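You operate a simulated robot arm through the tools that you are given. There is no shell and no other tool. Be economical: measure what you need, move in short steps, check, and stop when the job is done.

The job below is to be done with a simulated two-armed robot. You get a single attempt, and the scene is never put back.

Task
Take the grey tray and leave it on top of the seat deck. Take the black roller and put it on the low shelf of the motor stand. Put the white pot on the white belt. Put the sample cup labelled "rinse" from the middle of the walkway in the blue bucket and the sample cup marked "tank" on the colour card. Take the green lettuce from the middle of the walkway and put it on the black mat. Take the lid off the black tub and lay it down on the middle of the walkway. Put the 205 ml punnet from the near end of the walkway on top of the blue cover and the 145 ml punnet on the shelf under the belt bench. Take the spinach bunch on the near end of the walkway and put it away on the top of the belt shelf. Put the check cup that says "30" from the near end of the walkway in the bowl of the small sink. Press the meter read key two times. Open the card drawer, fetch the white vial and stand it in the inside of the card drawer and shut the drawer again. The order is free. Set down upright: black roller, white pot, sample cup, lettuce, punnet, check cup, white vial.

The check looks at the end state, three seconds after you hand in, the way a careful person would. Anything else that was tipped, shoved, dropped, spilled or broken makes it a failure. A push-on lid holds only when it is set on centred and level and pressed home; a screw cap is set on level and turned clockwise until tight.

Robot
Two 7-joint arms with two-finger parallel grippers on one trunk, on a base that drives. Base frame: it is fixed to the floor where the robot stands at the start and does not move with it; the origin is under the middle of the robot, x ahead of it, y to its left, z up. Readings come in m, degrees, newtons and seconds.
The left shoulder is at the start at [0.07, 0.163, 1.265], the right one opposite. With the tool pointing down near the work surface each hand reaches from about 0.1 to 0.48 m from the robot's upright axis, wherever it stands, measured 20 degrees to its own side. Places, roughly: black mat [-5.7, -2.4, 0.9]; black roller (5x5x6 cm) [-1.4, -0.7, 0.9]; black tub (13x13x9 cm) [-6.5, 0, 0.9]; blue bucket (19x18x18 cm) [-7, -0.1, 0.9]; blue cover (17x12x6 cm) [-5.5, 0, 0.9]; bowl of the small sink [-6.5, -2.6, 0.7]; card drawer [-7.3, -2.4, 0.6]; check cup [-5.5, -0.25, 0.75]; colour card [-6.75, -0.25, 0.75]; grey tray (19x30x5 cm) [0.5, -0.2, 0.3]; inside of the card drawer [-7.3, -2.5, 0.5]; lettuce [-7.25, 0, 0.75]; low shelf of the motor stand [-4, -2.4, 0.3]; meter read key [-7.7, -2.6, 0.9]; punnet [-6, -0.25, 1]; sample cup [-7, 0, 0.75]; seat deck (38x52x8 cm) [0.7, 2.3, 0.8]; shelf under the belt bench [-1.5, -0.1, 0.3]; spinach bunch (20x6x5 cm) [-5.9, 0, 0.9]; top of the belt shelf (17x66 cm) [-2.84, 1.98, 1.06]; white belt (60x12 cm) [-2.6, 4.58, 0.92]; white pot (8x8x8 cm) [-1.4, 0.4, 0.9]; white vial (3x3x8 cm) [-7.7, -2.4, 0.9]. Payload 3.43 kg a hand.
The tool frame of a hand sits at the grasp point between the pads (the TCP): z along the fingers, y along the line on which they close. The tips reach 0.034 m beyond it. The gripper opens to 0.128 m. The fingers are 0.024 m wide and 0.012 m thick; the gripper's body (0.048 by 0.13 m) begins 0.096 m behind the TCP.
Orientation is that of the tool frame in the base frame, as [roll, pitch, yaw] about the fixed x, y, z axes, in that order (R = Rz(yaw) Ry(pitch) Rx(roll)). With the fingers straight down and closing along the base's y, the tool's x points along the base's -x, its y along +y and its z along -z.

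Tools
- The arms move only by the tool play_rows. It takes "left_rows", "right_rows" or both (then of equal length, played together; a hand with none holds still); each is a list of rows, each an object (a shift or turn left out is 0, a gripper value left out holds the last) with "translation": the shift along the tool's x, y, z in m, a list of three; "rotation": the turn, a rotation vector about the tool's x, y, z in degrees, a list of three; "claw": the opening in per cent of the stroke, from 0 (shut) to 100 (fully open). In form: [{"translation": [tx, ty, tz], "rotation": [wx, wy, wz], "claw": claw}, ...]. A call has 1 to 12 rows; each row is the pose to reach, as a shift and turn from the pose commanded when the call began, along the tool's axes at that moment. Each row takes 0.2 s and may step no farther than 0.05 m and 8.6 degrees from the row before; otherwise, or with a gripper value out of range, the whole call is refused. Where a pose cannot be reached the arm comes as near as it can. A force on the tool above 40 N (or 10 N above the force at the start of the call, whichever is more), or a blocked arm, ends the call early, and 0.2 s more pass. The fingers move at their own pace (about 0.153 m/s each) and stop on an object; they squeeze with about 23 N. The grip force told is the motor's: it shows also when the fingers shut on nothing. Time passes only in rows, and 0.2 s behind the last, so rows that repeat a pose let the fingers close. It gives the time, the measured TCP pose, the force on the tool (base axes), the opening and the grip force at its end, in the units of the frame above (readings bear some noise), with the torque about the TCP (base axes, N m) and any sound that the robot's microphone picked up, and new pictures: "views" is both (left out), scene, wrist or none (wrist: the cameras of the hands that moved).
- Cameras (640 x 400 px; columns grow to the right, rows downward): "scene" is now at [0.1124, 0.0007, 1.4507]; the picture's right is [0.04, -1.00, -0.00], its down [-0.91, -0.03, -0.41] and it looks along [0.41, 0.01, -0.91] (base axes); focal length 256 px, centre (320, 200). "left" rides on the left gripper at [0.076, 0.011, -0.16] in its tool frame; the picture's right is [-0.15, 0.99, 0.00], its down [-0.88, -0.13, -0.46] and it looks along [-0.45, -0.07, 0.89] (tool axes); focal length 234 px, centre (320, 200). "right" rides on the right gripper at [0.076, -0.011, -0.16] in its tool frame; the picture's right is [0.15, 0.99, 0.00], its down [-0.88, 0.13, -0.46] and it looks along [-0.45, 0.07, 0.89] (tool axes); focal length 234 px, centre (320, 200).
- raise_lower(by): slides the trunk up (or, below 0, down) by that many m; the arms and the scene camera ride with it, the base frame stays. It gives what a move gives, with no picture.
- steer(legs): drives the robot by 1 to 6 legs, each [ahead, left, turn to the left] in m, m and degrees, along the robot's own axes; the way and the turn of a leg run together, so that a leg with both is an arc; at most 1.5 m and 180 degrees a leg. The arms and the cameras ride along, it lands a little off, and it stops where it bumps. It gives what a move gives, and a new picture of the scene camera.
- turn_head(pan, tilt): turns the head with the scene camera to pan (to the left, within 86 degrees either way) and tilt (down, from -29 to 69), counted from straight ahead of the robot. It gives what a move gives, and a new picture of the scene camera.
- pixel_to_xyz(camera, pixels): for up to 12 pixels [column, row] of the newest picture of that camera ("zoom" is the newest enlarged one), the place [x, y, z] in the base frame of the surface seen there, good to about 0.003 m. It takes no simulated time.
- inspect(camera, box): a new picture of the part [left, top, right, bottom] of that camera's present view, enlarged. It takes no simulated time.
- close_job(): hands the job in; it is judged then, once.

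Go step by step. Measure first, check grasps and placings, and put right what went wrong. The budget is 392 turns and 360 pictures, counting those below and the enlarged ones. Unless the task says otherwise, let go and move clear before handing in, and close with one line.

The tools are called after "Request:" by a JSON object that holds its "fn" and its "kwargs". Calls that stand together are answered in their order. play_rows: Moves the arms, as the interface text tells. Its arguments: {"type":"object","properties":{"left_rows":{"type":"array","items":{"type":"object","properties":{"translation":{"type":"array","items":{"type":"number"}},"rotation":{"type":"array","items":{"type":"number"}},"claw":{"type":"number"}}}},"right_rows":{"type":"array","items":{"type":"object","properties":{"translation":{"type":"array","items":{"type":"number"}},"rotation":{"type":"array","items":{"type":"number"}},"claw":{"type":"number"}}}},"views":{"type":"string","enum":["both","scene","wrist","none"]}},"required":[]} The other tools are called the same way: raise_lower (by) slides the trunk up or down; steer (legs) drives the base; turn_head (pan, tilt) turns the head that bears the scene camera; pixel_to_xyz (camera, pixels) gives the place of the surface under pixels of a picture; inspect (camera, box) takes an enlarged picture of a part of a camera's view; close_job () hands the job in.

At the start:

```text
t: 0.0
left_tool_pos: [0.3549, 0.0697, 0.711]
left_tool_rot: [180.0, 0.0, -180.0]
left_ft_force: [-0.3, 0.2, -0.3]
left_moment: [-0.01, 0.01, -0.02]
left_grip_width: 0.1279
left_gripper_force: 0.0
right_tool_pos: [0.2915, -0.2129, 0.6289]
right_tool_rot: [180.0, -0.1, -179.9]
right_ft_force: [0.8, 0.5, -0.3]
right_moment: [0.03, 0.02, 0.01]
right_grip_width: 0.1277
right_gripper_force: 0.0
trunk travel left (down, up): [-0.745, 0.195]
robot x, y, heading: [-0.0001, 0.0011, 0.1]
head pan, tilt: [2.0, 65.6]
```

scene: 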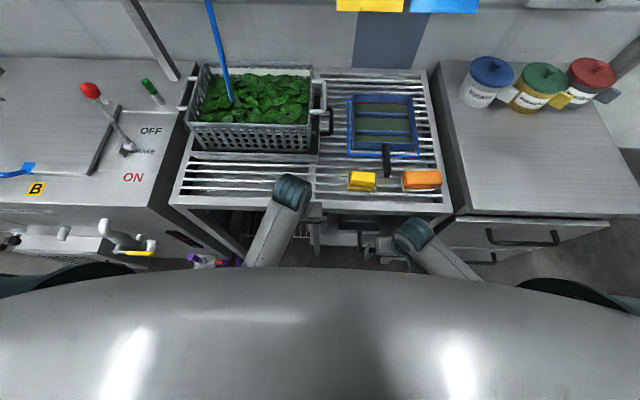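
right: 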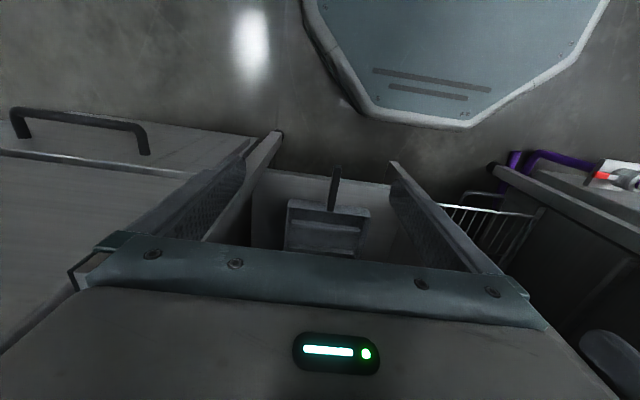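
left: 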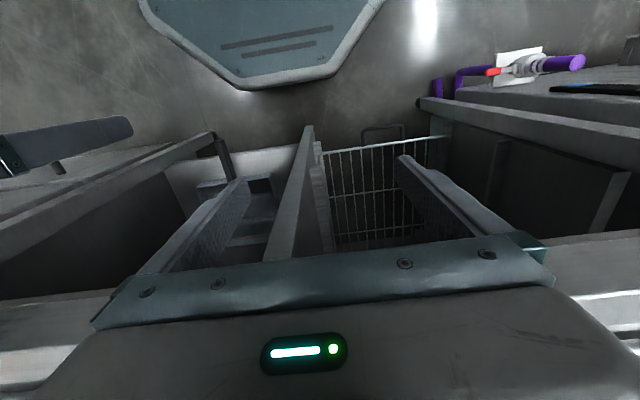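

The scene picture shows a bench ahead with a basket of greens; the grey tray should be on a shelf below it. I'll look around with the head before moving.

Request:
{"fn": "turn_head", "kwargs": {"pan": 0, "tilt": 30}}

Request:
{"fn": "turn_head", "kwargs": {"pan": 80, "tilt": 30}}

Request:
{"fn": "turn_head", "kwargs": {"pan": -80, "tilt": 30}}

```text
t: 1.0
left_tool_pos: [0.3534, 0.0693, 0.7122]
left_tool_rot: [-180.0, 0.0, -179.9]
left_ft_force: [0.1, -0.6, 0.4]
left_moment: [-0.01, 0.01, -0.01]
left_grip_width: 0.1282
left_gripper_force: 0.0
right_tool_pos: [0.2918, -0.2126, 0.6297]
right_tool_rot: [-180.0, 0.0, -179.9]
right_ft_force: [0.7, -0.4, -0.4]
right_moment: [-0.02, -0.01, -0.01]
right_grip_width: 0.1278
right_gripper_force: 0.0
trunk travel left (down, up): [-0.745, 0.195]
robot x, y, heading: [-0.0005, -0.0019, -0.0]
head pan, tilt: [0.0, 30.0]
```

scene: 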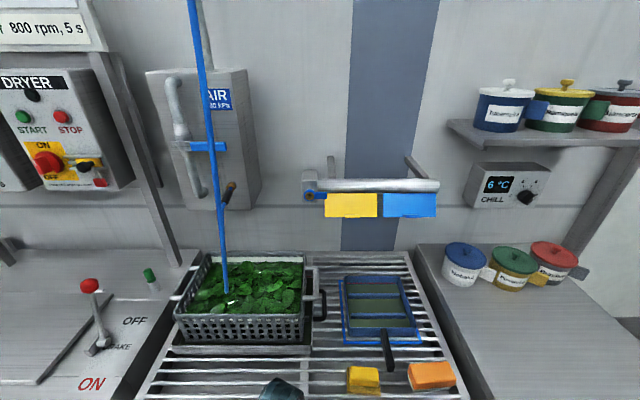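

```text
t: 2.5
left_tool_pos: [0.3542, 0.0708, 0.7125]
left_tool_rot: [-180.0, 0.0, 180.0]
left_ft_force: [-1.4, 0.0, -0.6]
left_moment: [0.0, 0.01, 0.01]
left_grip_width: 0.1281
left_gripper_force: 0.0
right_tool_pos: [0.2917, -0.2123, 0.6285]
right_tool_rot: [180.0, 0.1, -180.0]
right_ft_force: [0.3, -0.5, -0.3]
right_moment: [0.03, -0.03, -0.01]
right_grip_width: 0.1281
right_gripper_force: 0.1
trunk travel left (down, up): [-0.745, 0.195]
robot x, y, heading: [0.0002, 0.0025, 0.2]
head pan, tilt: [80.0, 30.0]
```

scene: 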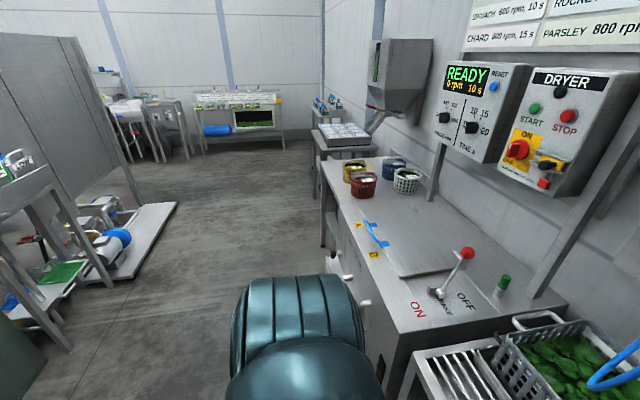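

```text
t: 5.0
left_tool_pos: [0.3534, 0.0707, 0.7116]
left_tool_rot: [180.0, 0.0, 179.9]
left_ft_force: [-0.4, 0.4, 0.4]
left_moment: [0.01, -0.02, -0.02]
left_grip_width: 0.1279
left_gripper_force: 0.1
right_tool_pos: [0.2917, -0.2132, 0.6285]
right_tool_rot: [180.0, 0.0, 180.0]
right_ft_force: [0.7, 0.1, 0.0]
right_moment: [-0.02, 0.02, 0.02]
right_grip_width: 0.1279
right_gripper_force: 0.0
trunk travel left (down, up): [-0.745, 0.195]
robot x, y, heading: [-0.0057, -0.001, -0.2]
head pan, tilt: [-80.0, 30.0]
```

scene: 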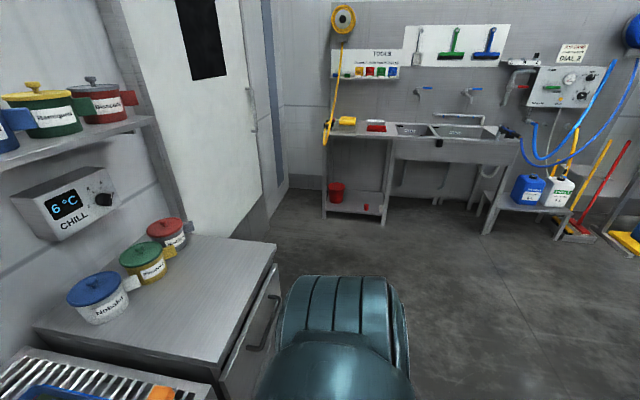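

The bench front, dryer and left deck are visible. I'll back up and look down at the lower shelf to find the tray.

Request:
{"fn": "steer", "kwargs": {"legs": [[-0.5, 0, 0]]}}

Request:
{"fn": "raise_lower", "kwargs": {"by": -0.6}}

Request:
{"fn": "turn_head", "kwargs": {"pan": 0, "tilt": 25}}

```text
t: 8.0
left_tool_pos: [-0.1475, 0.0705, 0.7114]
left_tool_rot: [-180.0, 0.0, 179.6]
left_ft_force: [-1.1, 0.3, -0.5]
left_moment: [0.01, -0.01, -0.01]
left_grip_width: 0.128
left_gripper_force: 0.0
right_tool_pos: [-0.2116, -0.2133, 0.6298]
right_tool_rot: [-180.0, 0.0, 179.6]
right_ft_force: [-0.3, 0.2, 0.9]
right_moment: [0.02, 0.01, -0.03]
right_grip_width: 0.1279
right_gripper_force: 0.1
trunk travel left (down, up): [-0.745, 0.195]
robot x, y, heading: [-0.5025, 0.0012, -0.2]
head pan, tilt: [-80.0, 30.0]
```

scene: 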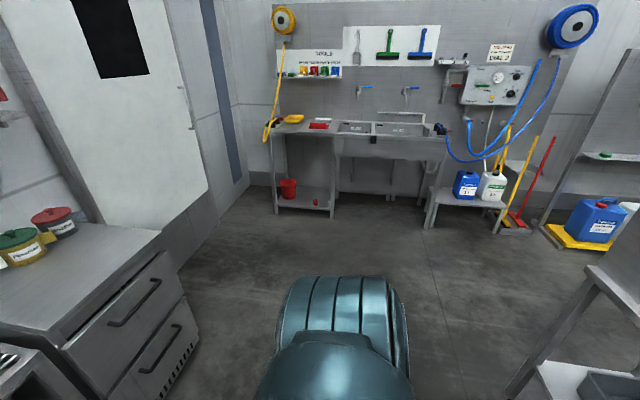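

```text
refused: -0.6 is not a number from -0.4 to 0.4
```

```text
t: 9.5
left_tool_pos: [-0.1476, 0.0705, 0.7117]
left_tool_rot: [-180.0, 0.1, 179.7]
left_ft_force: [-0.4, -0.5, -0.3]
left_moment: [0.0, -0.01, 0.0]
left_grip_width: 0.1279
left_gripper_force: 0.0
right_tool_pos: [-0.2131, -0.2133, 0.6298]
right_tool_rot: [-180.0, -0.1, 179.7]
right_ft_force: [-0.1, 0.8, -0.9]
right_moment: [0.02, 0.0, -0.02]
right_grip_width: 0.1279
right_gripper_force: 0.1
trunk travel left (down, up): [-0.745, 0.195]
robot x, y, heading: [-0.5033, 0.0017, -0.2]
head pan, tilt: [0.0, 25.0]
```

scene: 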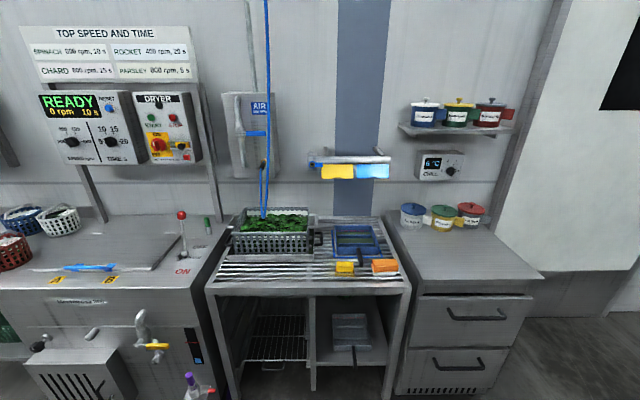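

The tray shows at about (350,335) on the lower right shelf. Lowering the trunk for a better view.

Request:
{"fn": "raise_lower", "kwargs": {"by": -0.35}}

Request:
{"fn": "inspect", "kwargs": {"camera": "scene", "box": [190, 180, 430, 330]}}

```text
t: 12.9
left_tool_pos: [-0.1485, 0.0698, 0.3622]
left_tool_rot: [180.0, 0.1, 179.6]
left_ft_force: [0.2, 0.6, 0.4]
left_moment: [-0.04, 0.0, -0.02]
left_grip_width: 0.128
left_gripper_force: 0.1
right_tool_pos: [-0.2104, -0.2129, 0.2788]
right_tool_rot: [-180.0, 0.1, 179.7]
right_ft_force: [-0.7, 0.2, 0.4]
right_moment: [0.0, 0.0, 0.0]
right_grip_width: 0.1283
right_gripper_force: 0.1
trunk travel left (down, up): [-0.395, 0.545]
robot x, y, heading: [-0.5039, -0.0016, -0.2]
head pan, tilt: [0.0, 25.0]
```

```text
2.67 times, centred on (310, 255) of scene
```

zoom: 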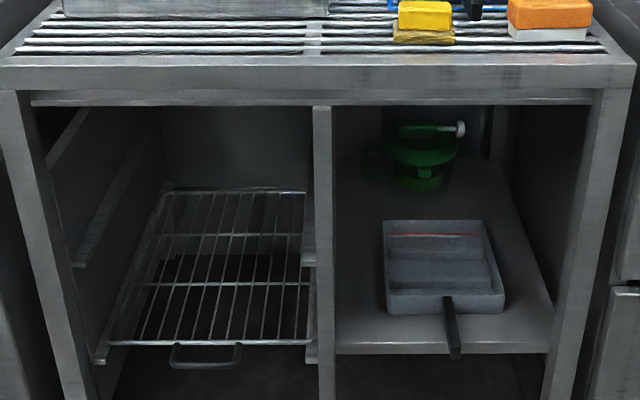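

The tray sits at zoom (440,265) with a handle at (452,330) pointing toward me. I'll measure it.

Request:
{"fn": "pixel_to_xyz", "kwargs": {"camera": "zoom", "pixels": [[448, 300], [455, 350], [392, 305], [498, 305], [386, 222], [482, 224], [430, 345], [440, 260], [300, 98], [560, 98], [575, 70], [453, 322]]}}

```text
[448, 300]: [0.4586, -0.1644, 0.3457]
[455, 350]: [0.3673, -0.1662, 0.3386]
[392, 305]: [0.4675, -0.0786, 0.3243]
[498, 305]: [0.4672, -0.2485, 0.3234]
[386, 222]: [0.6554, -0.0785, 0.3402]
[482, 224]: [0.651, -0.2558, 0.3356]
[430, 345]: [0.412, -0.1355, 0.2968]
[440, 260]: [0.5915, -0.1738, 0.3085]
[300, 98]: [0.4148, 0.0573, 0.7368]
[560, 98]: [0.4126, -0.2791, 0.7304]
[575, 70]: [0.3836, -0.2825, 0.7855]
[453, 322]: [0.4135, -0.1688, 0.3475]
```

Tray body spans x 0.46–0.655, handle x 0.365–0.46 at y −0.167, z≈0.34. I'll turn the right hand to point forward and raise the left, away from the bench.

Request:
{"fn": "play_rows", "kwargs": {"right_rows": [{"translation": [-0.015, 0, -0.02], "rotation": [0, -8.5, 0], "claw": 100}, {"translation": [-0.03, 0, -0.04], "rotation": [0, -17, 0]}, {"translation": [-0.045, 0, -0.06], "rotation": [0, -25.5, 0]}, {"translation": [-0.06, 0, -0.08], "rotation": [0, -34, 0]}, {"translation": [-0.075, 0, -0.1], "rotation": [0, -42.5, 0]}, {"translation": [-0.09, 0, -0.12], "rotation": [0, -51, 0]}, {"translation": [-0.105, 0, -0.14], "rotation": [0, -59.5, 0]}, {"translation": [-0.12, 0, -0.16], "rotation": [0, -68, 0]}, {"translation": [-0.135, 0, -0.18], "rotation": [0, -76.5, 0]}, {"translation": [-0.15, 0, -0.2], "rotation": [0, -85, 0]}, {"translation": [-0.15, 0, -0.22], "rotation": [0, -90, 0]}, {"translation": [-0.15, 0, -0.24], "rotation": [0, -90, 0]}], "left_rows": [{"translation": [0, 0, -0.03]}, {"translation": [0, 0, -0.06]}, {"translation": [0, 0, -0.09]}, {"translation": [0, 0, -0.12]}, {"translation": [0, 0, -0.15]}, {"translation": [0, 0, -0.18]}, {"translation": [0, 0, -0.2]}, {"translation": [0, 0, -0.22]}, {"translation": [0, 0, -0.24]}, {"translation": [0, 0, -0.26]}, {"translation": [0, 0, -0.28]}, {"translation": [0, 0, -0.3]}], "views": "none"}}

Request:
{"fn": "raise_lower", "kwargs": {"by": -0.3}}

Request:
{"fn": "steer", "kwargs": {"legs": [[0.25, 0, 0]]}}

```text
t: 13.5
left_tool_pos: [-0.1542, 0.1792, 0.378]
left_tool_rot: [167.0, 0.0, 177.7]
left_ft_force: [0.0, -0.1, -0.3]
left_moment: [0.02, 0.0, 0.0]
left_grip_width: 0.1279
left_gripper_force: 0.1
left hand out of reach, approached as far as the arm can: row 2
right_tool_pos: [-0.188, -0.2133, 0.3094]
right_tool_rot: [180.0, 13.2, 179.7]
right_ft_force: [0.5, 0.0, 0.1]
right_moment: [0.05, 0.01, -0.01]
right_grip_width: 0.1282
right_gripper_force: 0.0
trunk travel left (down, up): [-0.395, 0.545]
robot x, y, heading: [-0.5008, 0.0042, -0.2]
head pan, tilt: [0.0, 25.0]
stopped in row 2 (left hand): the arm was blocked; the commanded pose is now the measured one
```

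```text
t: 15.3
left_tool_pos: [-0.1535, 0.1788, 0.2049]
left_tool_rot: [166.6, 0.0, 177.7]
left_ft_force: [-0.7, 0.4, 0.4]
left_moment: [-0.05, 0.01, 0.02]
left_grip_width: 0.1279
left_gripper_force: 0.1
right_tool_pos: [-0.1876, -0.2115, 0.1355]
right_tool_rot: [179.3, 13.5, 179.6]
right_ft_force: [0.2, 0.0, -0.5]
right_moment: [-0.06, -0.01, 0.01]
right_grip_width: 0.1282
right_gripper_force: 0.0
trunk travel left (down, up): [-0.216, 0.724]
robot x, y, heading: [-0.5013, 0.0039, -0.4]
head pan, tilt: [0.0, 25.0]
stopped: the force on the tool passed its limit at 58 N (the readings are from after the stop); the commanded pose is now the measured one
```

```text
t: 17.2
left_tool_pos: [0.0978, 0.1766, 0.2045]
left_tool_rot: [166.4, 0.0, 177.5]
left_ft_force: [-0.4, -0.9, 0.1]
left_moment: [-0.01, 0.01, -0.04]
left_grip_width: 0.128
left_gripper_force: 0.1
right_tool_pos: [0.0618, -0.2141, 0.1349]
right_tool_rot: [179.2, 13.3, 179.4]
right_ft_force: [-0.5, -0.7, 0.4]
right_moment: [0.04, 0.0, -0.02]
right_grip_width: 0.1279
right_gripper_force: 0.1
trunk travel left (down, up): [-0.216, 0.724]
robot x, y, heading: [-0.2513, -0.001, -0.4]
head pan, tilt: [0.0, 25.0]
```

scene: 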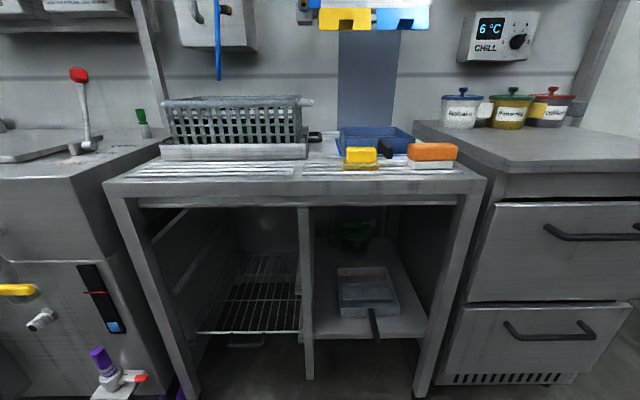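

The left arm was limited and lowering met contact (right tips near the robot base, likely). I'll raise the trunk 0.2 and turn the right hand alone.

Request:
{"fn": "raise_lower", "kwargs": {"by": 0.2}}

Request:
{"fn": "play_rows", "kwargs": {"right_rows": [{"translation": [-0.01, 0, -0.02], "rotation": [0, -8.5, 0], "claw": 100}, {"translation": [-0.01, 0, -0.04], "rotation": [0, -17, 0]}, {"translation": [-0.02, 0, -0.06], "rotation": [0, -25.5, 0]}, {"translation": [-0.03, 0, -0.08], "rotation": [0, -34, 0]}, {"translation": [-0.04, 0, -0.1], "rotation": [0, -42.5, 0]}, {"translation": [-0.05, 0, -0.12], "rotation": [0, -51, 0]}, {"translation": [-0.06, 0, -0.13], "rotation": [0, -59.5, 0]}, {"translation": [-0.07, 0, -0.14], "rotation": [0, -68, 0]}, {"translation": [-0.07, 0, -0.14], "rotation": [0, -76.6, 0]}], "views": "none"}}

```text
t: 19.3
left_tool_pos: [0.0977, 0.1771, 0.3995]
left_tool_rot: [166.9, -0.1, 177.6]
left_ft_force: [0.4, 0.0, 0.7]
left_moment: [-0.06, 0.02, 0.0]
left_grip_width: 0.128
left_gripper_force: 0.0
right_tool_pos: [0.0617, -0.2137, 0.3328]
right_tool_rot: [179.6, 13.4, 179.5]
right_ft_force: [-0.2, -0.6, -0.1]
right_moment: [0.0, -0.03, 0.01]
right_grip_width: 0.128
right_gripper_force: 0.2
trunk travel left (down, up): [-0.416, 0.524]
robot x, y, heading: [-0.2537, -0.0016, -0.7]
head pan, tilt: [0.0, 25.0]
```

```text
t: 21.3
left_tool_pos: [0.0978, 0.1779, 0.4005]
left_tool_rot: [166.9, -0.1, 177.6]
left_ft_force: [-0.1, 0.2, 0.3]
left_moment: [0.01, -0.01, 0.0]
left_grip_width: 0.1279
left_gripper_force: 0.0
right_tool_pos: [0.0976, -0.2142, 0.4842]
right_tool_rot: [99.0, 89.7, 98.5]
right_ft_force: [1.2, -0.3, 0.4]
right_moment: [0.01, -0.01, -0.01]
right_grip_width: 0.1282
right_gripper_force: 0.0
trunk travel left (down, up): [-0.416, 0.524]
robot x, y, heading: [-0.2498, 0.0001, -0.4]
head pan, tilt: [0.0, 25.0]
```

The right hand is now horizontal at [0.098, −0.214, 0.484]. I'll lower the trunk, then align with the handle at y −0.167.

Request:
{"fn": "raise_lower", "kwargs": {"by": -0.145}}

Request:
{"fn": "steer", "kwargs": {"legs": [[0.12, 0.047, 0.4]]}}

Request:
{"fn": "inspect", "kwargs": {"camera": "scene", "box": [260, 220, 500, 370]}}

```text
t: 22.7
left_tool_pos: [0.0978, 0.1762, 0.2703]
left_tool_rot: [166.9, -0.1, 177.6]
left_ft_force: [0.7, 0.3, 0.2]
left_moment: [0.02, 0.01, 0.0]
left_grip_width: 0.1281
left_gripper_force: 0.0
right_tool_pos: [0.0961, -0.215, 0.3608]
right_tool_rot: [43.7, 89.5, 43.3]
right_ft_force: [-7.7, 0.6, 20.7]
right_moment: [0.0, 4.34, -0.17]
right_grip_width: 0.1279
right_gripper_force: 0.0
trunk travel left (down, up): [-0.287, 0.653]
robot x, y, heading: [-0.2528, -0.0012, -0.8]
head pan, tilt: [0.0, 25.0]
stopped: the force on the tool passed its limit at 86 N (the readings are from after the stop); the commanded pose is now the measured one
```

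```text
t: 24.0
left_tool_pos: [0.2181, 0.2267, 0.2706]
left_tool_rot: [166.9, 0.0, 178.0]
left_ft_force: [0.7, -0.2, 0.5]
left_moment: [0.02, -0.02, -0.03]
left_grip_width: 0.1279
left_gripper_force: 0.0
right_tool_pos: [0.218, -0.1653, 0.3611]
right_tool_rot: [37.2, 89.6, 37.4]
right_ft_force: [-4.7, -1.1, 28.4]
right_moment: [-0.18, 5.37, 0.08]
right_grip_width: 0.1283
right_gripper_force: 0.2
trunk travel left (down, up): [-0.287, 0.653]
robot x, y, heading: [-0.1339, 0.0464, 0.0]
head pan, tilt: [0.0, 25.0]
```

scene: 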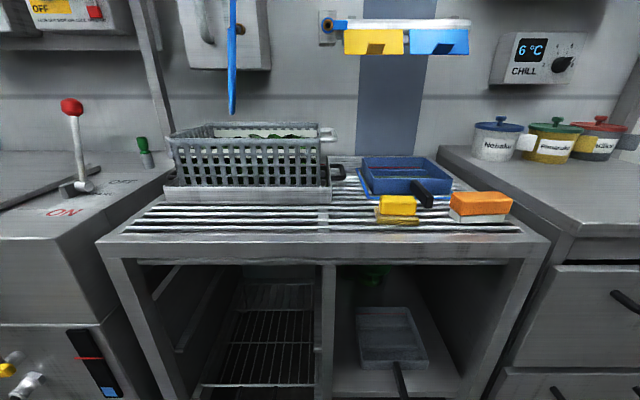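

```text
2.67 times, centred on (380, 295) of scene
```

zoom: 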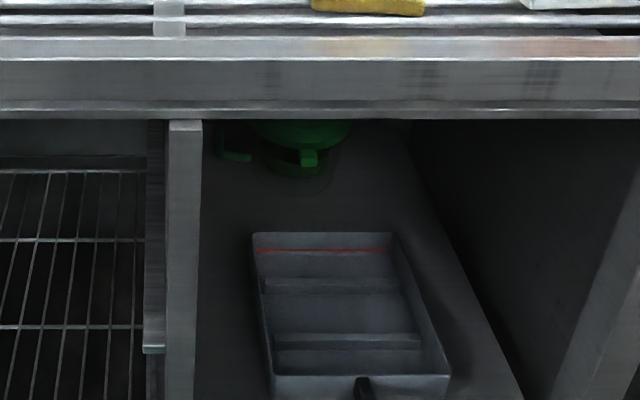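

Lowering pressed the wrist against my own base (28 N). I'll raise the trunk 0.05 and extend the right arm forward first.

Request:
{"fn": "raise_lower", "kwargs": {"by": 0.06}}

Request:
{"fn": "play_rows", "kwargs": {"right_rows": [{"translation": [0, 0, 0.03], "claw": 50}, {"translation": [0, 0, 0.06]}, {"translation": [0, 0, 0.09]}, {"translation": [0, 0, 0.11]}], "views": "both"}}

```text
t: 25.0
left_tool_pos: [0.2161, 0.2274, 0.3296]
left_tool_rot: [166.9, -0.1, 178.0]
left_ft_force: [-1.3, -1.3, 0.7]
left_moment: [0.02, 0.01, -0.02]
left_grip_width: 0.1279
left_gripper_force: 0.0
right_tool_pos: [0.2192, -0.1658, 0.4195]
right_tool_rot: [47.7, 89.6, 47.6]
right_ft_force: [-0.3, -0.9, -0.5]
right_moment: [-0.05, -0.02, 0.0]
right_grip_width: 0.1276
right_gripper_force: 0.0
trunk travel left (down, up): [-0.347, 0.593]
robot x, y, heading: [-0.1322, 0.0456, 0.1]
head pan, tilt: [0.0, 25.0]
```

```text
t: 26.0
left_tool_pos: [0.2161, 0.2271, 0.3306]
left_tool_rot: [166.8, -0.1, 177.9]
left_ft_force: [-0.5, -0.4, -0.3]
left_moment: [0.0, 0.02, 0.03]
left_grip_width: 0.1281
left_gripper_force: 0.0
right_tool_pos: [0.3297, -0.165, 0.4216]
right_tool_rot: [46.8, 89.6, 46.7]
right_ft_force: [0.6, 0.4, -0.1]
right_moment: [0.01, -0.01, 0.01]
right_grip_width: 0.064
right_gripper_force: 0.0
trunk travel left (down, up): [-0.347, 0.593]
robot x, y, heading: [-0.1323, 0.0473, -0.4]
head pan, tilt: [0.0, 25.0]
```

scene: 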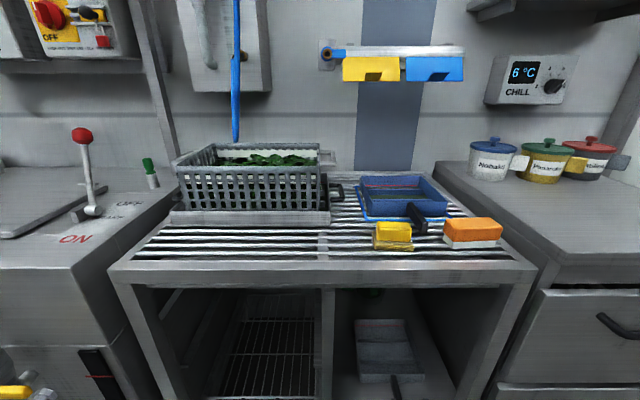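
right: 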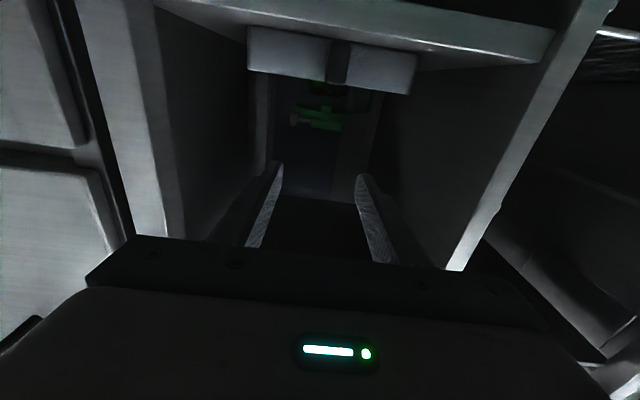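

The wrist view shows the tray front with handle at (340,62), fingers open at 50%. I'll measure the handle here.

Request:
{"fn": "pixel_to_xyz", "kwargs": {"camera": "right", "pixels": [[340, 60], [332, 60], [349, 60], [340, 78], [335, 44], [280, 55], [390, 70]]}}

Request:
{"fn": "inspect", "kwargs": {"camera": "right", "box": [220, 0, 440, 138]}}

```text
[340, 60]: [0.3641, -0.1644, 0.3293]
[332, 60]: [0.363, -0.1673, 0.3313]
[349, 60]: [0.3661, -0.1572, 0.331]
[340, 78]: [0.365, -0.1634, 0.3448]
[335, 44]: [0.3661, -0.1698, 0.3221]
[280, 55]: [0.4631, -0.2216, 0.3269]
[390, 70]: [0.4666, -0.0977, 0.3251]
```

```text
2.90 times, centred on (330, 69) of right
```

zoom: 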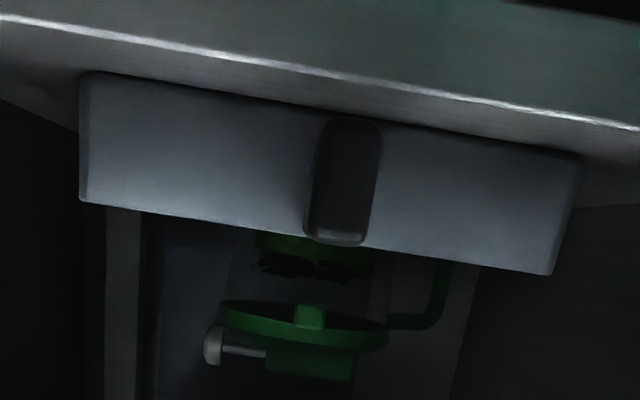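

Handle centre is y −0.164, z≈0.334, about 14 mm wide and 30 mm tall. Moving down 0.087 and forward 0.09 around it, then closing.

Request:
{"fn": "play_rows", "kwargs": {"right_rows": [{"translation": [0.04, 0.001, 0]}, {"translation": [0.087, 0.001, 0.01]}, {"translation": [0.087, 0.001, 0.05]}, {"translation": [0.087, 0.001, 0.092]}, {"translation": [0.087, 0.001, 0.092]}], "views": "wrist"}}

```text
t: 27.2
left_tool_pos: [0.2175, 0.2265, 0.3296]
left_tool_rot: [166.8, 0.0, 178.0]
left_ft_force: [0.5, 0.2, -0.1]
left_moment: [-0.01, 0.03, -0.02]
left_grip_width: 0.1282
left_gripper_force: 0.0
right_tool_pos: [0.4217, -0.1646, 0.3341]
right_tool_rot: [51.3, 89.7, 51.3]
right_ft_force: [-0.4, -0.2, -0.6]
right_moment: [-0.04, -0.03, 0.05]
right_grip_width: 0.0642
right_gripper_force: 0.1
trunk travel left (down, up): [-0.347, 0.593]
robot x, y, heading: [-0.1318, 0.0462, 0.2]
head pan, tilt: [0.0, 25.0]
```

right: 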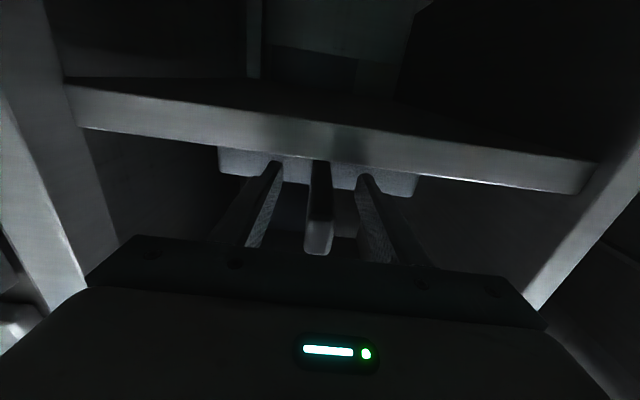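

The handle is centred between the fingers (318,205). Close and lift slightly.

Request:
{"fn": "play_rows", "kwargs": {"right_rows": [{"claw": 0}, {}, {}, {}, {"translation": [-0.01, 0, 0]}, {"translation": [-0.02, 0, 0]}, {"translation": [-0.03, 0, 0]}, {"translation": [-0.03, 0, 0]}], "views": "both"}}

```text
t: 29.0
left_tool_pos: [0.2171, 0.2259, 0.3311]
left_tool_rot: [166.8, -0.1, 178.0]
left_ft_force: [-0.8, 0.8, 0.2]
left_moment: [0.02, -0.01, 0.0]
left_grip_width: 0.128
left_gripper_force: 0.1
right_tool_pos: [0.4216, -0.1636, 0.3652]
right_tool_rot: [48.0, 89.6, 48.0]
right_ft_force: [0.5, -1.0, 0.6]
right_moment: [0.01, 0.0, 0.01]
right_grip_width: 0.0
right_gripper_force: 23.2
trunk travel left (down, up): [-0.347, 0.593]
robot x, y, heading: [-0.1317, 0.0465, -0.0]
head pan, tilt: [0.0, 25.0]
```

scene: 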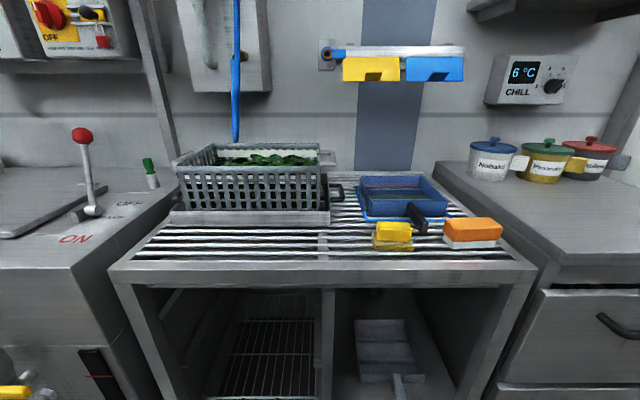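
right: 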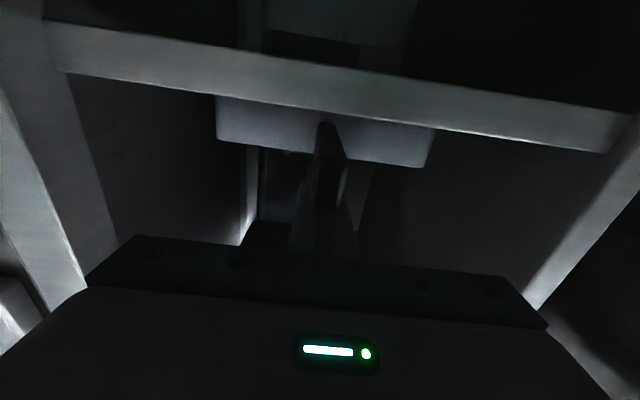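

The fingers shut to 0 — they missed the handle. I'll look closely at where it lies.

Request:
{"fn": "inspect", "kwargs": {"camera": "right", "box": [220, 80, 440, 218]}}

Request:
{"fn": "inspect", "kwargs": {"camera": "scene", "box": [330, 300, 470, 388]}}

```text
2.90 times, centred on (330, 149) of right
```

zoom: 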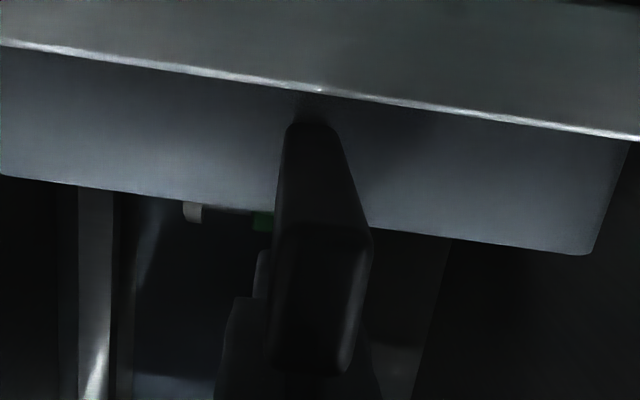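

```text
4.55 times, centred on (400, 344) of scene
```

zoom: 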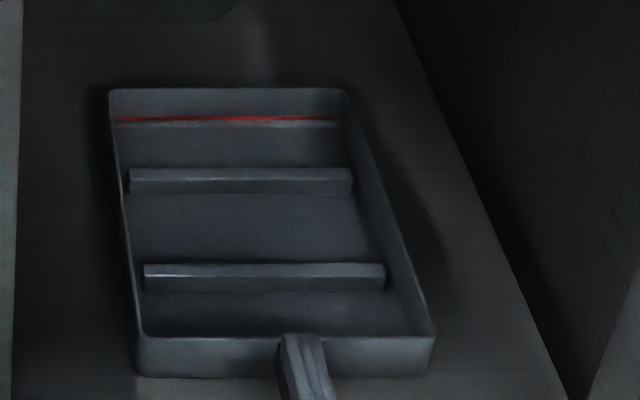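

The handle is now right below the closed fingers; it may have slipped out during the lift. I'll reopen, go back down, close and read the width.

Request:
{"fn": "play_rows", "kwargs": {"right_rows": [{"translation": [-0.015, 0, 0], "claw": 50}, {}, {"translation": [0.034, 0, 0]}, {"translation": [0.034, 0, 0]}, {"translation": [0.034, 0, 0], "claw": 0}, {"translation": [0.034, 0, 0]}, {"translation": [0.034, 0, 0]}], "views": "wrist"}}

```text
t: 30.6
left_tool_pos: [0.216, 0.2261, 0.3303]
left_tool_rot: [166.9, -0.1, 177.9]
left_ft_force: [-0.5, -0.2, -0.6]
left_moment: [0.0, 0.02, -0.03]
left_grip_width: 0.128
left_gripper_force: 0.0
right_tool_pos: [0.4208, -0.1652, 0.3311]
right_tool_rot: [42.8, 89.6, 42.7]
right_ft_force: [0.3, 0.0, 0.3]
right_moment: [-0.21, -0.36, 0.22]
right_grip_width: 0.0155
right_gripper_force: 23.0
trunk travel left (down, up): [-0.347, 0.593]
robot x, y, heading: [-0.1339, 0.0465, 0.1]
head pan, tilt: [0.0, 25.0]
```

right: 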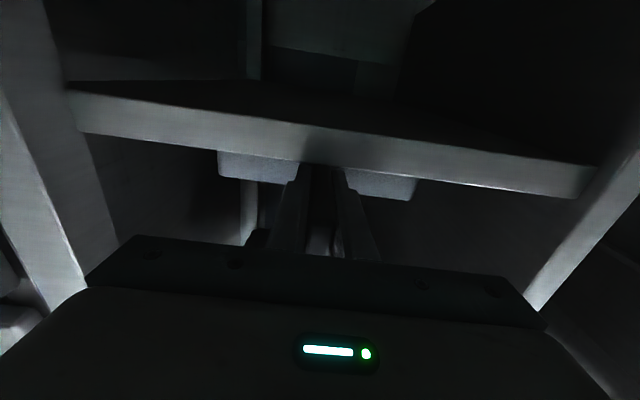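

Now gripping 15.5 mm. Lift slowly by 15 mm to read the load.

Request:
{"fn": "play_rows", "kwargs": {"right_rows": [{"translation": [-0.004, 0, 0]}, {"translation": [-0.008, 0, 0]}, {"translation": [-0.012, 0, 0]}, {"translation": [-0.015, 0, 0]}, {"translation": [-0.015, 0, 0]}], "views": "wrist"}}

```text
t: 31.8
left_tool_pos: [0.2173, 0.2269, 0.3302]
left_tool_rot: [166.9, -0.1, 177.9]
left_ft_force: [-0.4, 0.2, -0.3]
left_moment: [0.03, 0.0, 0.0]
left_grip_width: 0.1283
left_gripper_force: 0.1
right_tool_pos: [0.4213, -0.1644, 0.3443]
right_tool_rot: [49.8, 89.6, 49.9]
right_ft_force: [0.3, -0.6, -1.6]
right_moment: [-0.03, 0.2, -0.03]
right_grip_width: 0.0157
right_gripper_force: 23.2
trunk travel left (down, up): [-0.347, 0.593]
robot x, y, heading: [-0.1293, 0.0448, -0.0]
head pan, tilt: [0.0, 25.0]
```

right: 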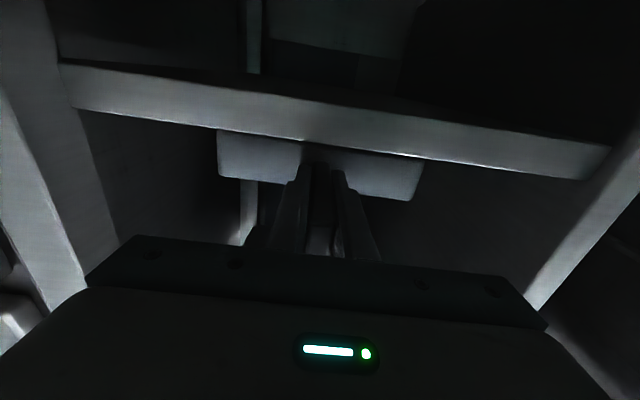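

Load reads only ~1.6 N, so it may be slipping or tilting. I'll measure the tray's height.

Request:
{"fn": "pixel_to_xyz", "kwargs": {"camera": "right", "pixels": [[250, 160], [395, 180], [320, 165], [322, 235], [318, 250]]}}

Request:
{"fn": "inspect", "kwargs": {"camera": "right", "box": [200, 120, 440, 270]}}

Request:
{"fn": "pixel_to_xyz", "kwargs": {"camera": "scene", "pixels": [[355, 320], [403, 320], [362, 375], [421, 376]]}}

```text
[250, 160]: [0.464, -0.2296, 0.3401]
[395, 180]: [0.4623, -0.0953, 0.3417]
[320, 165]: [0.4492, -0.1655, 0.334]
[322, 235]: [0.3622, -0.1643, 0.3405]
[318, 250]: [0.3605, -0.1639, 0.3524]
```

```text
2.67 times, centred on (320, 195) of right
```

zoom: 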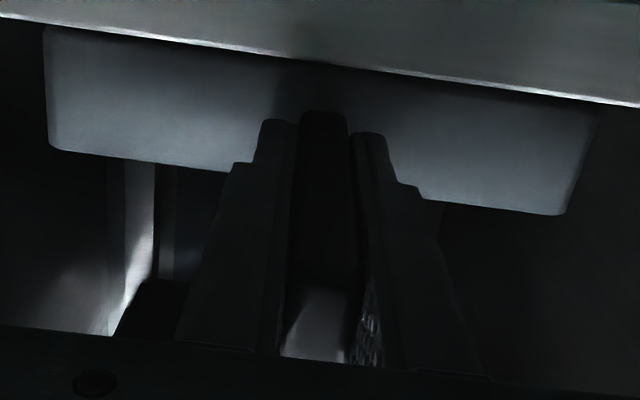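

```text
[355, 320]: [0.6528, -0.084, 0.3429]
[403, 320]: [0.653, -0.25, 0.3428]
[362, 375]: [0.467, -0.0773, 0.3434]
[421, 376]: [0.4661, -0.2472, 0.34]
```

Handle bottom appears to have risen ~1 cm with the hand. I'll continue lifting slowly and check.

Request:
{"fn": "play_rows", "kwargs": {"right_rows": [{"translation": [-0.004, 0, 0]}, {"translation": [-0.008, 0, 0]}, {"translation": [-0.012, 0, 0]}, {"translation": [-0.016, 0, 0]}, {"translation": [-0.02, 0, 0]}, {"translation": [-0.02, 0, 0]}], "views": "both"}}

```text
t: 33.2
left_tool_pos: [0.2158, 0.226, 0.3303]
left_tool_rot: [166.9, -0.1, 178.0]
left_ft_force: [0.3, 0.4, 0.3]
left_moment: [0.01, -0.02, 0.0]
left_grip_width: 0.128
left_gripper_force: 0.0
right_tool_pos: [0.4219, -0.1646, 0.3651]
right_tool_rot: [49.8, 89.6, 49.7]
right_ft_force: [0.6, -1.1, -0.9]
right_moment: [0.0, 0.19, -0.03]
right_grip_width: 0.0159
right_gripper_force: 23.4
trunk travel left (down, up): [-0.347, 0.593]
robot x, y, heading: [-0.1334, 0.0477, -0.1]
head pan, tilt: [0.0, 25.0]
```

scene: 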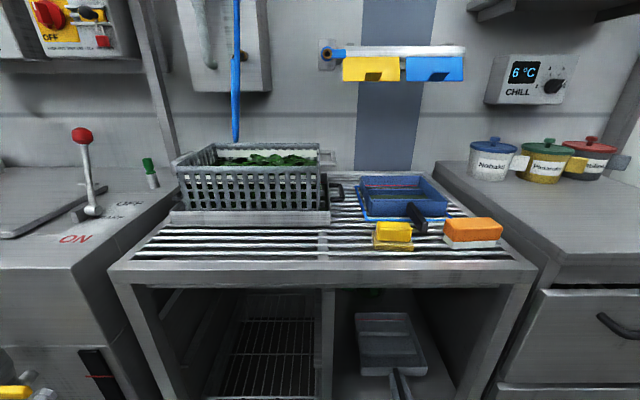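
right: 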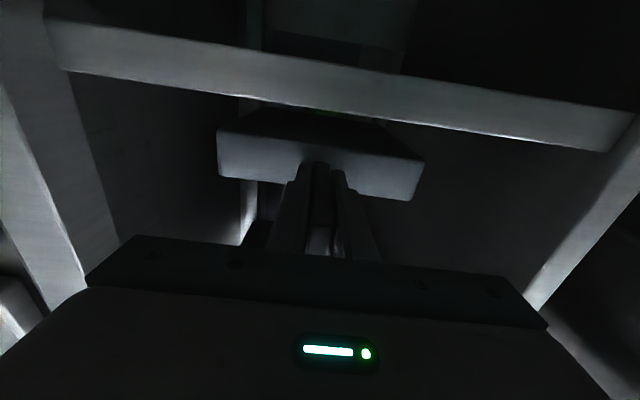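

The tray is held clear of the shelf, level and light (≈1.2 N). I'll back out straight.

Request:
{"fn": "steer", "kwargs": {"legs": [[-0.5, 0, 0]]}}

Request:
{"fn": "raise_lower", "kwargs": {"by": 0.4}}

Request:
{"fn": "turn_head", "kwargs": {"pan": 60, "tilt": 30}}

```text
t: 36.1
left_tool_pos: [-0.2799, 0.2257, 0.331]
left_tool_rot: [166.8, -0.1, 177.7]
left_ft_force: [-0.7, -1.0, 0.3]
left_moment: [0.0, -0.01, 0.0]
left_grip_width: 0.128
left_gripper_force: 0.1
right_tool_pos: [-0.0778, -0.1663, 0.3654]
right_tool_rot: [47.3, 89.7, 47.1]
right_ft_force: [0.1, 0.0, -1.5]
right_moment: [-0.04, 0.18, -0.02]
right_grip_width: 0.0158
right_gripper_force: 23.1
trunk travel left (down, up): [-0.347, 0.593]
robot x, y, heading: [-0.6266, 0.0449, -0.8]
head pan, tilt: [0.0, 25.0]
```

scene: 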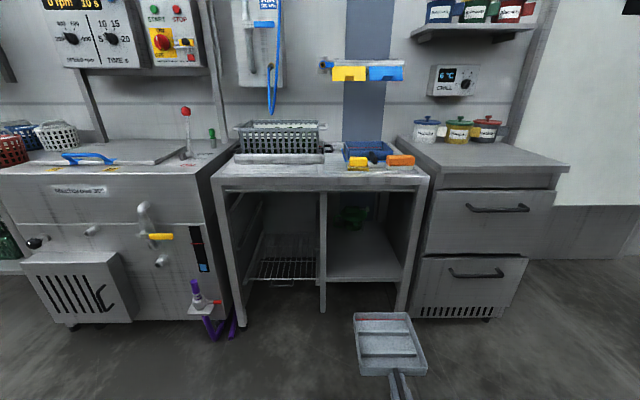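

```text
t: 39.9
left_tool_pos: [-0.2797, 0.2262, 0.7315]
left_tool_rot: [166.9, -0.1, 177.8]
left_ft_force: [-0.4, 0.2, -0.6]
left_moment: [0.01, 0.0, 0.0]
left_grip_width: 0.1282
left_gripper_force: 0.1
right_tool_pos: [-0.0775, -0.1666, 0.7651]
right_tool_rot: [49.4, 89.5, 49.1]
right_ft_force: [0.4, 0.7, -1.7]
right_moment: [0.0, 0.18, -0.01]
right_grip_width: 0.0158
right_gripper_force: 23.5
trunk travel left (down, up): [-0.747, 0.193]
robot x, y, heading: [-0.6304, 0.0464, -0.5]
head pan, tilt: [0.0, 25.0]
```

```text
t: 41.2
left_tool_pos: [-0.2806, 0.2255, 0.7315]
left_tool_rot: [166.9, -0.1, 177.7]
left_ft_force: [-0.4, -0.8, 0.7]
left_moment: [0.0, -0.01, 0.0]
left_grip_width: 0.1279
left_gripper_force: 0.1
right_tool_pos: [-0.0782, -0.1666, 0.7655]
right_tool_rot: [49.0, 89.6, 48.6]
right_ft_force: [-0.3, 0.5, -2.7]
right_moment: [0.0, 0.18, 0.01]
right_grip_width: 0.0158
right_gripper_force: 22.8
trunk travel left (down, up): [-0.747, 0.193]
robot x, y, heading: [-0.6327, 0.0457, -0.5]
head pan, tilt: [60.0, 30.0]
```

scene: 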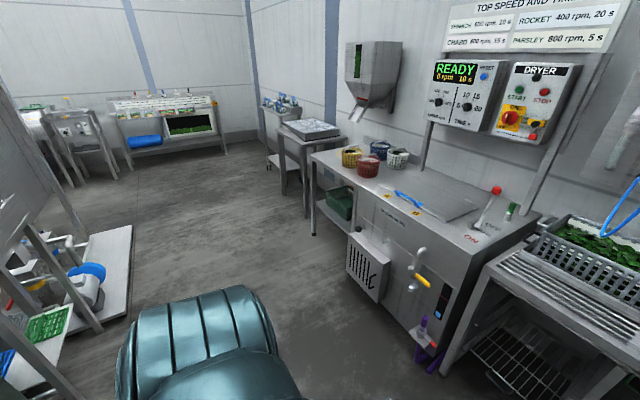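

The deck under the hopper at (312,128) looks like the seat deck. Measuring its corners and the aisle on the left.

Request:
{"fn": "pixel_to_xyz", "kwargs": {"camera": "scene", "pixels": [[283, 124], [302, 141], [340, 129], [312, 119], [312, 128], [355, 120], [135, 240], [90, 330], [312, 230], [350, 180]]}}

Request:
{"fn": "inspect", "kwargs": {"camera": "scene", "box": [240, 30, 440, 155]}}

```text
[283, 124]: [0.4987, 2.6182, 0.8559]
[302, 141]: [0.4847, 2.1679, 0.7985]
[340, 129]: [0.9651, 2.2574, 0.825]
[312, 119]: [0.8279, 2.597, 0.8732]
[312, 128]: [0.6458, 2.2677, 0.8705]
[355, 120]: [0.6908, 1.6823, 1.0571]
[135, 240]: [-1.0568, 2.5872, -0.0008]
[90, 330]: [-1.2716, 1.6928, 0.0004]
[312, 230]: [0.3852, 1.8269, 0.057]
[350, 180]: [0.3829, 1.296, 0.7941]
```

```text
3.20 times, centred on (340, 92) of scene
```

zoom: 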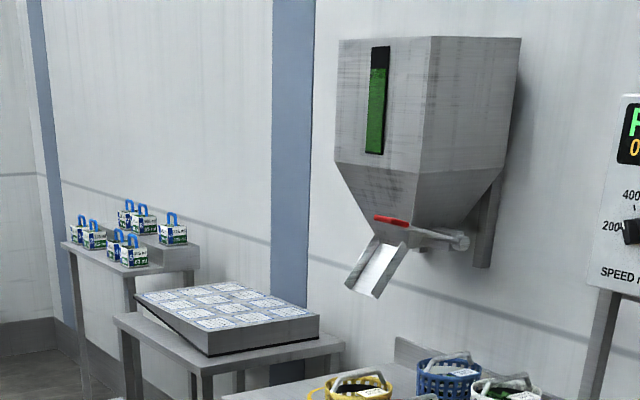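

I'll drive left along the aisle in two legs to stand before the deck and look at it.

Request:
{"fn": "steer", "kwargs": {"legs": [[0, 1.2, 0.5], [0, 1.15, 0]]}}

Request:
{"fn": "turn_head", "kwargs": {"pan": 0, "tilt": 30}}

```text
t: 52.8
left_tool_pos: [-0.2865, 2.593, 0.7305]
left_tool_rot: [166.9, -0.1, 178.3]
left_ft_force: [0.4, 0.2, 0.0]
left_moment: [-0.02, 0.0, 0.01]
left_grip_width: 0.1281
left_gripper_force: 0.0
right_tool_pos: [-0.0807, 2.2027, 0.7651]
right_tool_rot: [47.1, 89.6, 47.5]
right_ft_force: [0.0, 0.5, -2.0]
right_moment: [0.02, 0.18, 0.03]
right_grip_width: 0.0159
right_gripper_force: 22.8
trunk travel left (down, up): [-0.747, 0.193]
robot x, y, heading: [-0.6394, 2.416, 0.4]
head pan, tilt: [60.0, 30.0]
```

scene: 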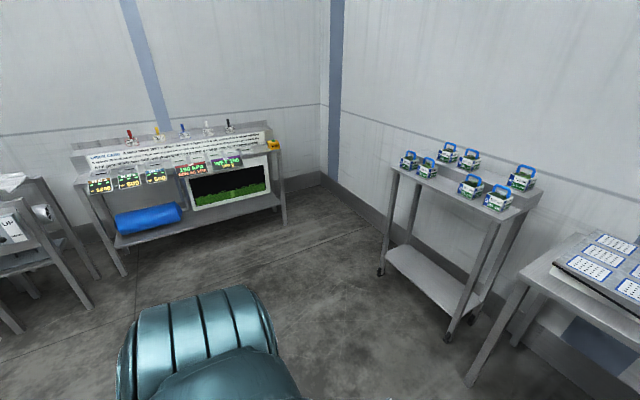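

```text
t: 54.1
left_tool_pos: [-0.2866, 2.5929, 0.732]
left_tool_rot: [166.9, 0.0, 178.3]
left_ft_force: [-0.3, -0.7, -0.2]
left_moment: [-0.01, 0.0, -0.02]
left_grip_width: 0.128
left_gripper_force: 0.2
right_tool_pos: [-0.0802, 2.2014, 0.765]
right_tool_rot: [48.7, 89.6, 49.0]
right_ft_force: [-0.2, 0.3, -2.0]
right_moment: [-0.02, 0.15, -0.05]
right_grip_width: 0.0159
right_gripper_force: 23.2
trunk travel left (down, up): [-0.747, 0.193]
robot x, y, heading: [-0.6347, 2.4099, 0.1]
head pan, tilt: [0.0, 30.0]
```

scene: 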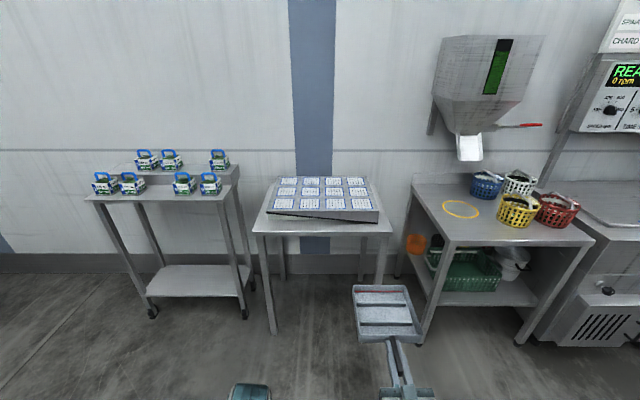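

The deck with white label pads is at (322,200). Measuring its surface and edges.

Request:
{"fn": "inspect", "kwargs": {"camera": "scene", "box": [240, 160, 408, 265]}}

Request:
{"fn": "pixel_to_xyz", "kwargs": {"camera": "zoom", "pixels": [[105, 190], [520, 180], [155, 75], [470, 75], [300, 120], [190, 170], [460, 160], [530, 230], [105, 200], [60, 240], [300, 250], [320, 75]]}}

```text
3.81 times, centred on (324, 212) of scene
```

zoom: 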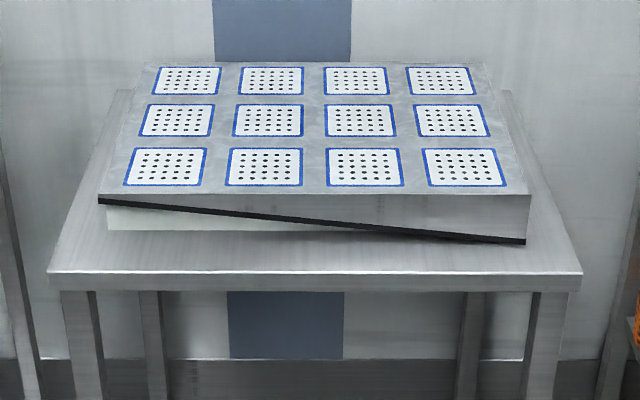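

```text
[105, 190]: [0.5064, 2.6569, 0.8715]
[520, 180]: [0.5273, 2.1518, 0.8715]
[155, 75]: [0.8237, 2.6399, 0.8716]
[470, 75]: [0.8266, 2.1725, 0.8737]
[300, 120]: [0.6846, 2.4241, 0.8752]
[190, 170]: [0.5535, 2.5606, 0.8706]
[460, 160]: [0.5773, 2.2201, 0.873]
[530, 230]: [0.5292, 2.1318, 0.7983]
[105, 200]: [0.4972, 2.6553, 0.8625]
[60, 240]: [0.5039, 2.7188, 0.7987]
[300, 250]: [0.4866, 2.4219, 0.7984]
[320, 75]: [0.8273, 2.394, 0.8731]
```

Deck top is level at z 0.872 (x 0.50–0.86, y 2.14–2.66). I'll raise 0.18, shift left 0.2 and drive forward 0.6.

Request:
{"fn": "raise_lower", "kwargs": {"by": 0.185}}

Request:
{"fn": "steer", "kwargs": {"legs": [[0, 0.2, 0], [0.55, 0, 0]]}}

```text
t: 56.2
left_tool_pos: [-0.2871, 2.5928, 0.9149]
left_tool_rot: [166.9, -0.1, 178.3]
left_ft_force: [0.1, 0.1, 0.8]
left_moment: [-0.02, -0.02, -0.02]
left_grip_width: 0.1282
left_gripper_force: 0.1
right_tool_pos: [-0.0803, 2.2033, 0.9506]
right_tool_rot: [49.7, 89.6, 49.9]
right_ft_force: [0.4, 0.2, -1.6]
right_moment: [0.01, 0.13, 0.01]
right_grip_width: 0.0157
right_gripper_force: 23.5
trunk travel left (down, up): [-0.932, 0.008]
robot x, y, heading: [-0.6342, 2.4119, 0.3]
head pan, tilt: [0.0, 30.0]
```

```text
t: 60.5
left_tool_pos: [0.2576, 2.7938, 0.916]
left_tool_rot: [166.9, -0.1, 178.3]
left_ft_force: [-0.1, 0.6, 0.4]
left_moment: [-0.01, 0.0, 0.01]
left_grip_width: 0.1279
left_gripper_force: 0.1
right_tool_pos: [0.4655, 2.403, 0.9489]
right_tool_rot: [47.3, 89.6, 47.6]
right_ft_force: [0.7, 0.4, -1.2]
right_moment: [-0.04, 0.17, -0.02]
right_grip_width: 0.0158
right_gripper_force: 22.8
trunk travel left (down, up): [-0.932, 0.008]
robot x, y, heading: [-0.0878, 2.6102, 0.3]
head pan, tilt: [0.0, 30.0]
```

scene: 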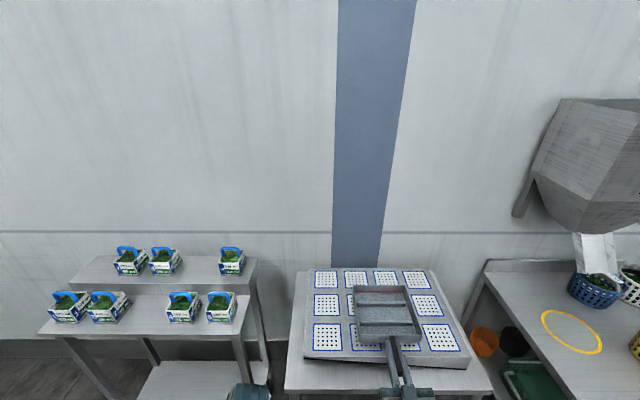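

The tray hovers over the deck at (388,315). Arm forward 0.065, then lower 0.04 to contact.

Request:
{"fn": "play_rows", "kwargs": {"right_rows": [{"translation": [0, 0, 0.035]}, {"translation": [0, 0, 0.065]}, {"translation": [0.015, 0, 0.065]}, {"translation": [0.025, 0, 0.065]}, {"translation": [0.032, 0, 0.065]}, {"translation": [0.038, 0, 0.065]}, {"translation": [0.042, 0, 0.065]}, {"translation": [0.042, 0, 0.065]}], "views": "both"}}

```text
t: 62.3
left_tool_pos: [0.2585, 2.7944, 0.9149]
left_tool_rot: [166.8, 0.0, 178.4]
left_ft_force: [0.3, -0.9, 0.2]
left_moment: [0.02, 0.01, -0.03]
left_grip_width: 0.1278
left_gripper_force: 0.0
right_tool_pos: [0.5307, 2.4043, 0.9087]
right_tool_rot: [47.9, 89.7, 48.3]
right_ft_force: [-0.4, 0.0, -1.8]
right_moment: [0.0, 0.18, 0.0]
right_grip_width: 0.0157
right_gripper_force: 22.9
trunk travel left (down, up): [-0.932, 0.008]
robot x, y, heading: [-0.0886, 2.6113, 0.2]
head pan, tilt: [0.0, 30.0]
```

scene: 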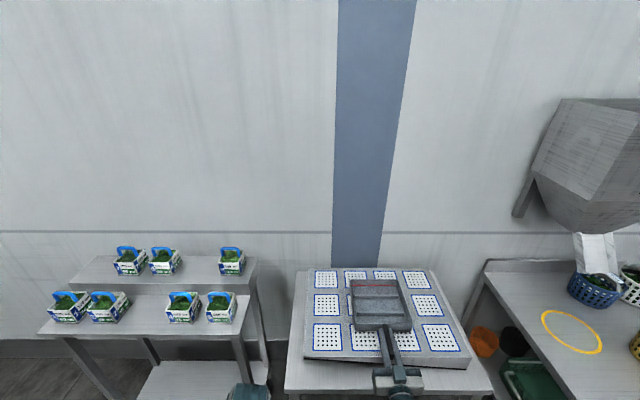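
right: 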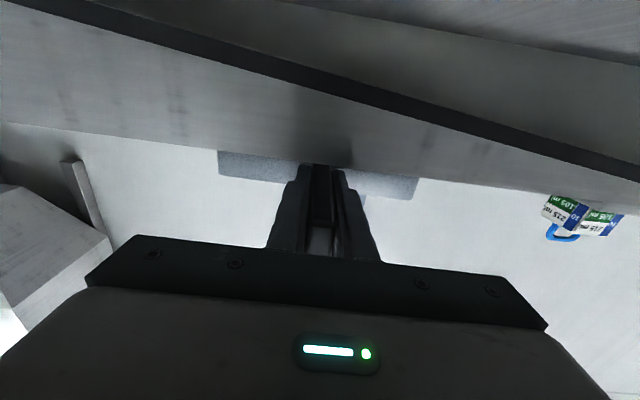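

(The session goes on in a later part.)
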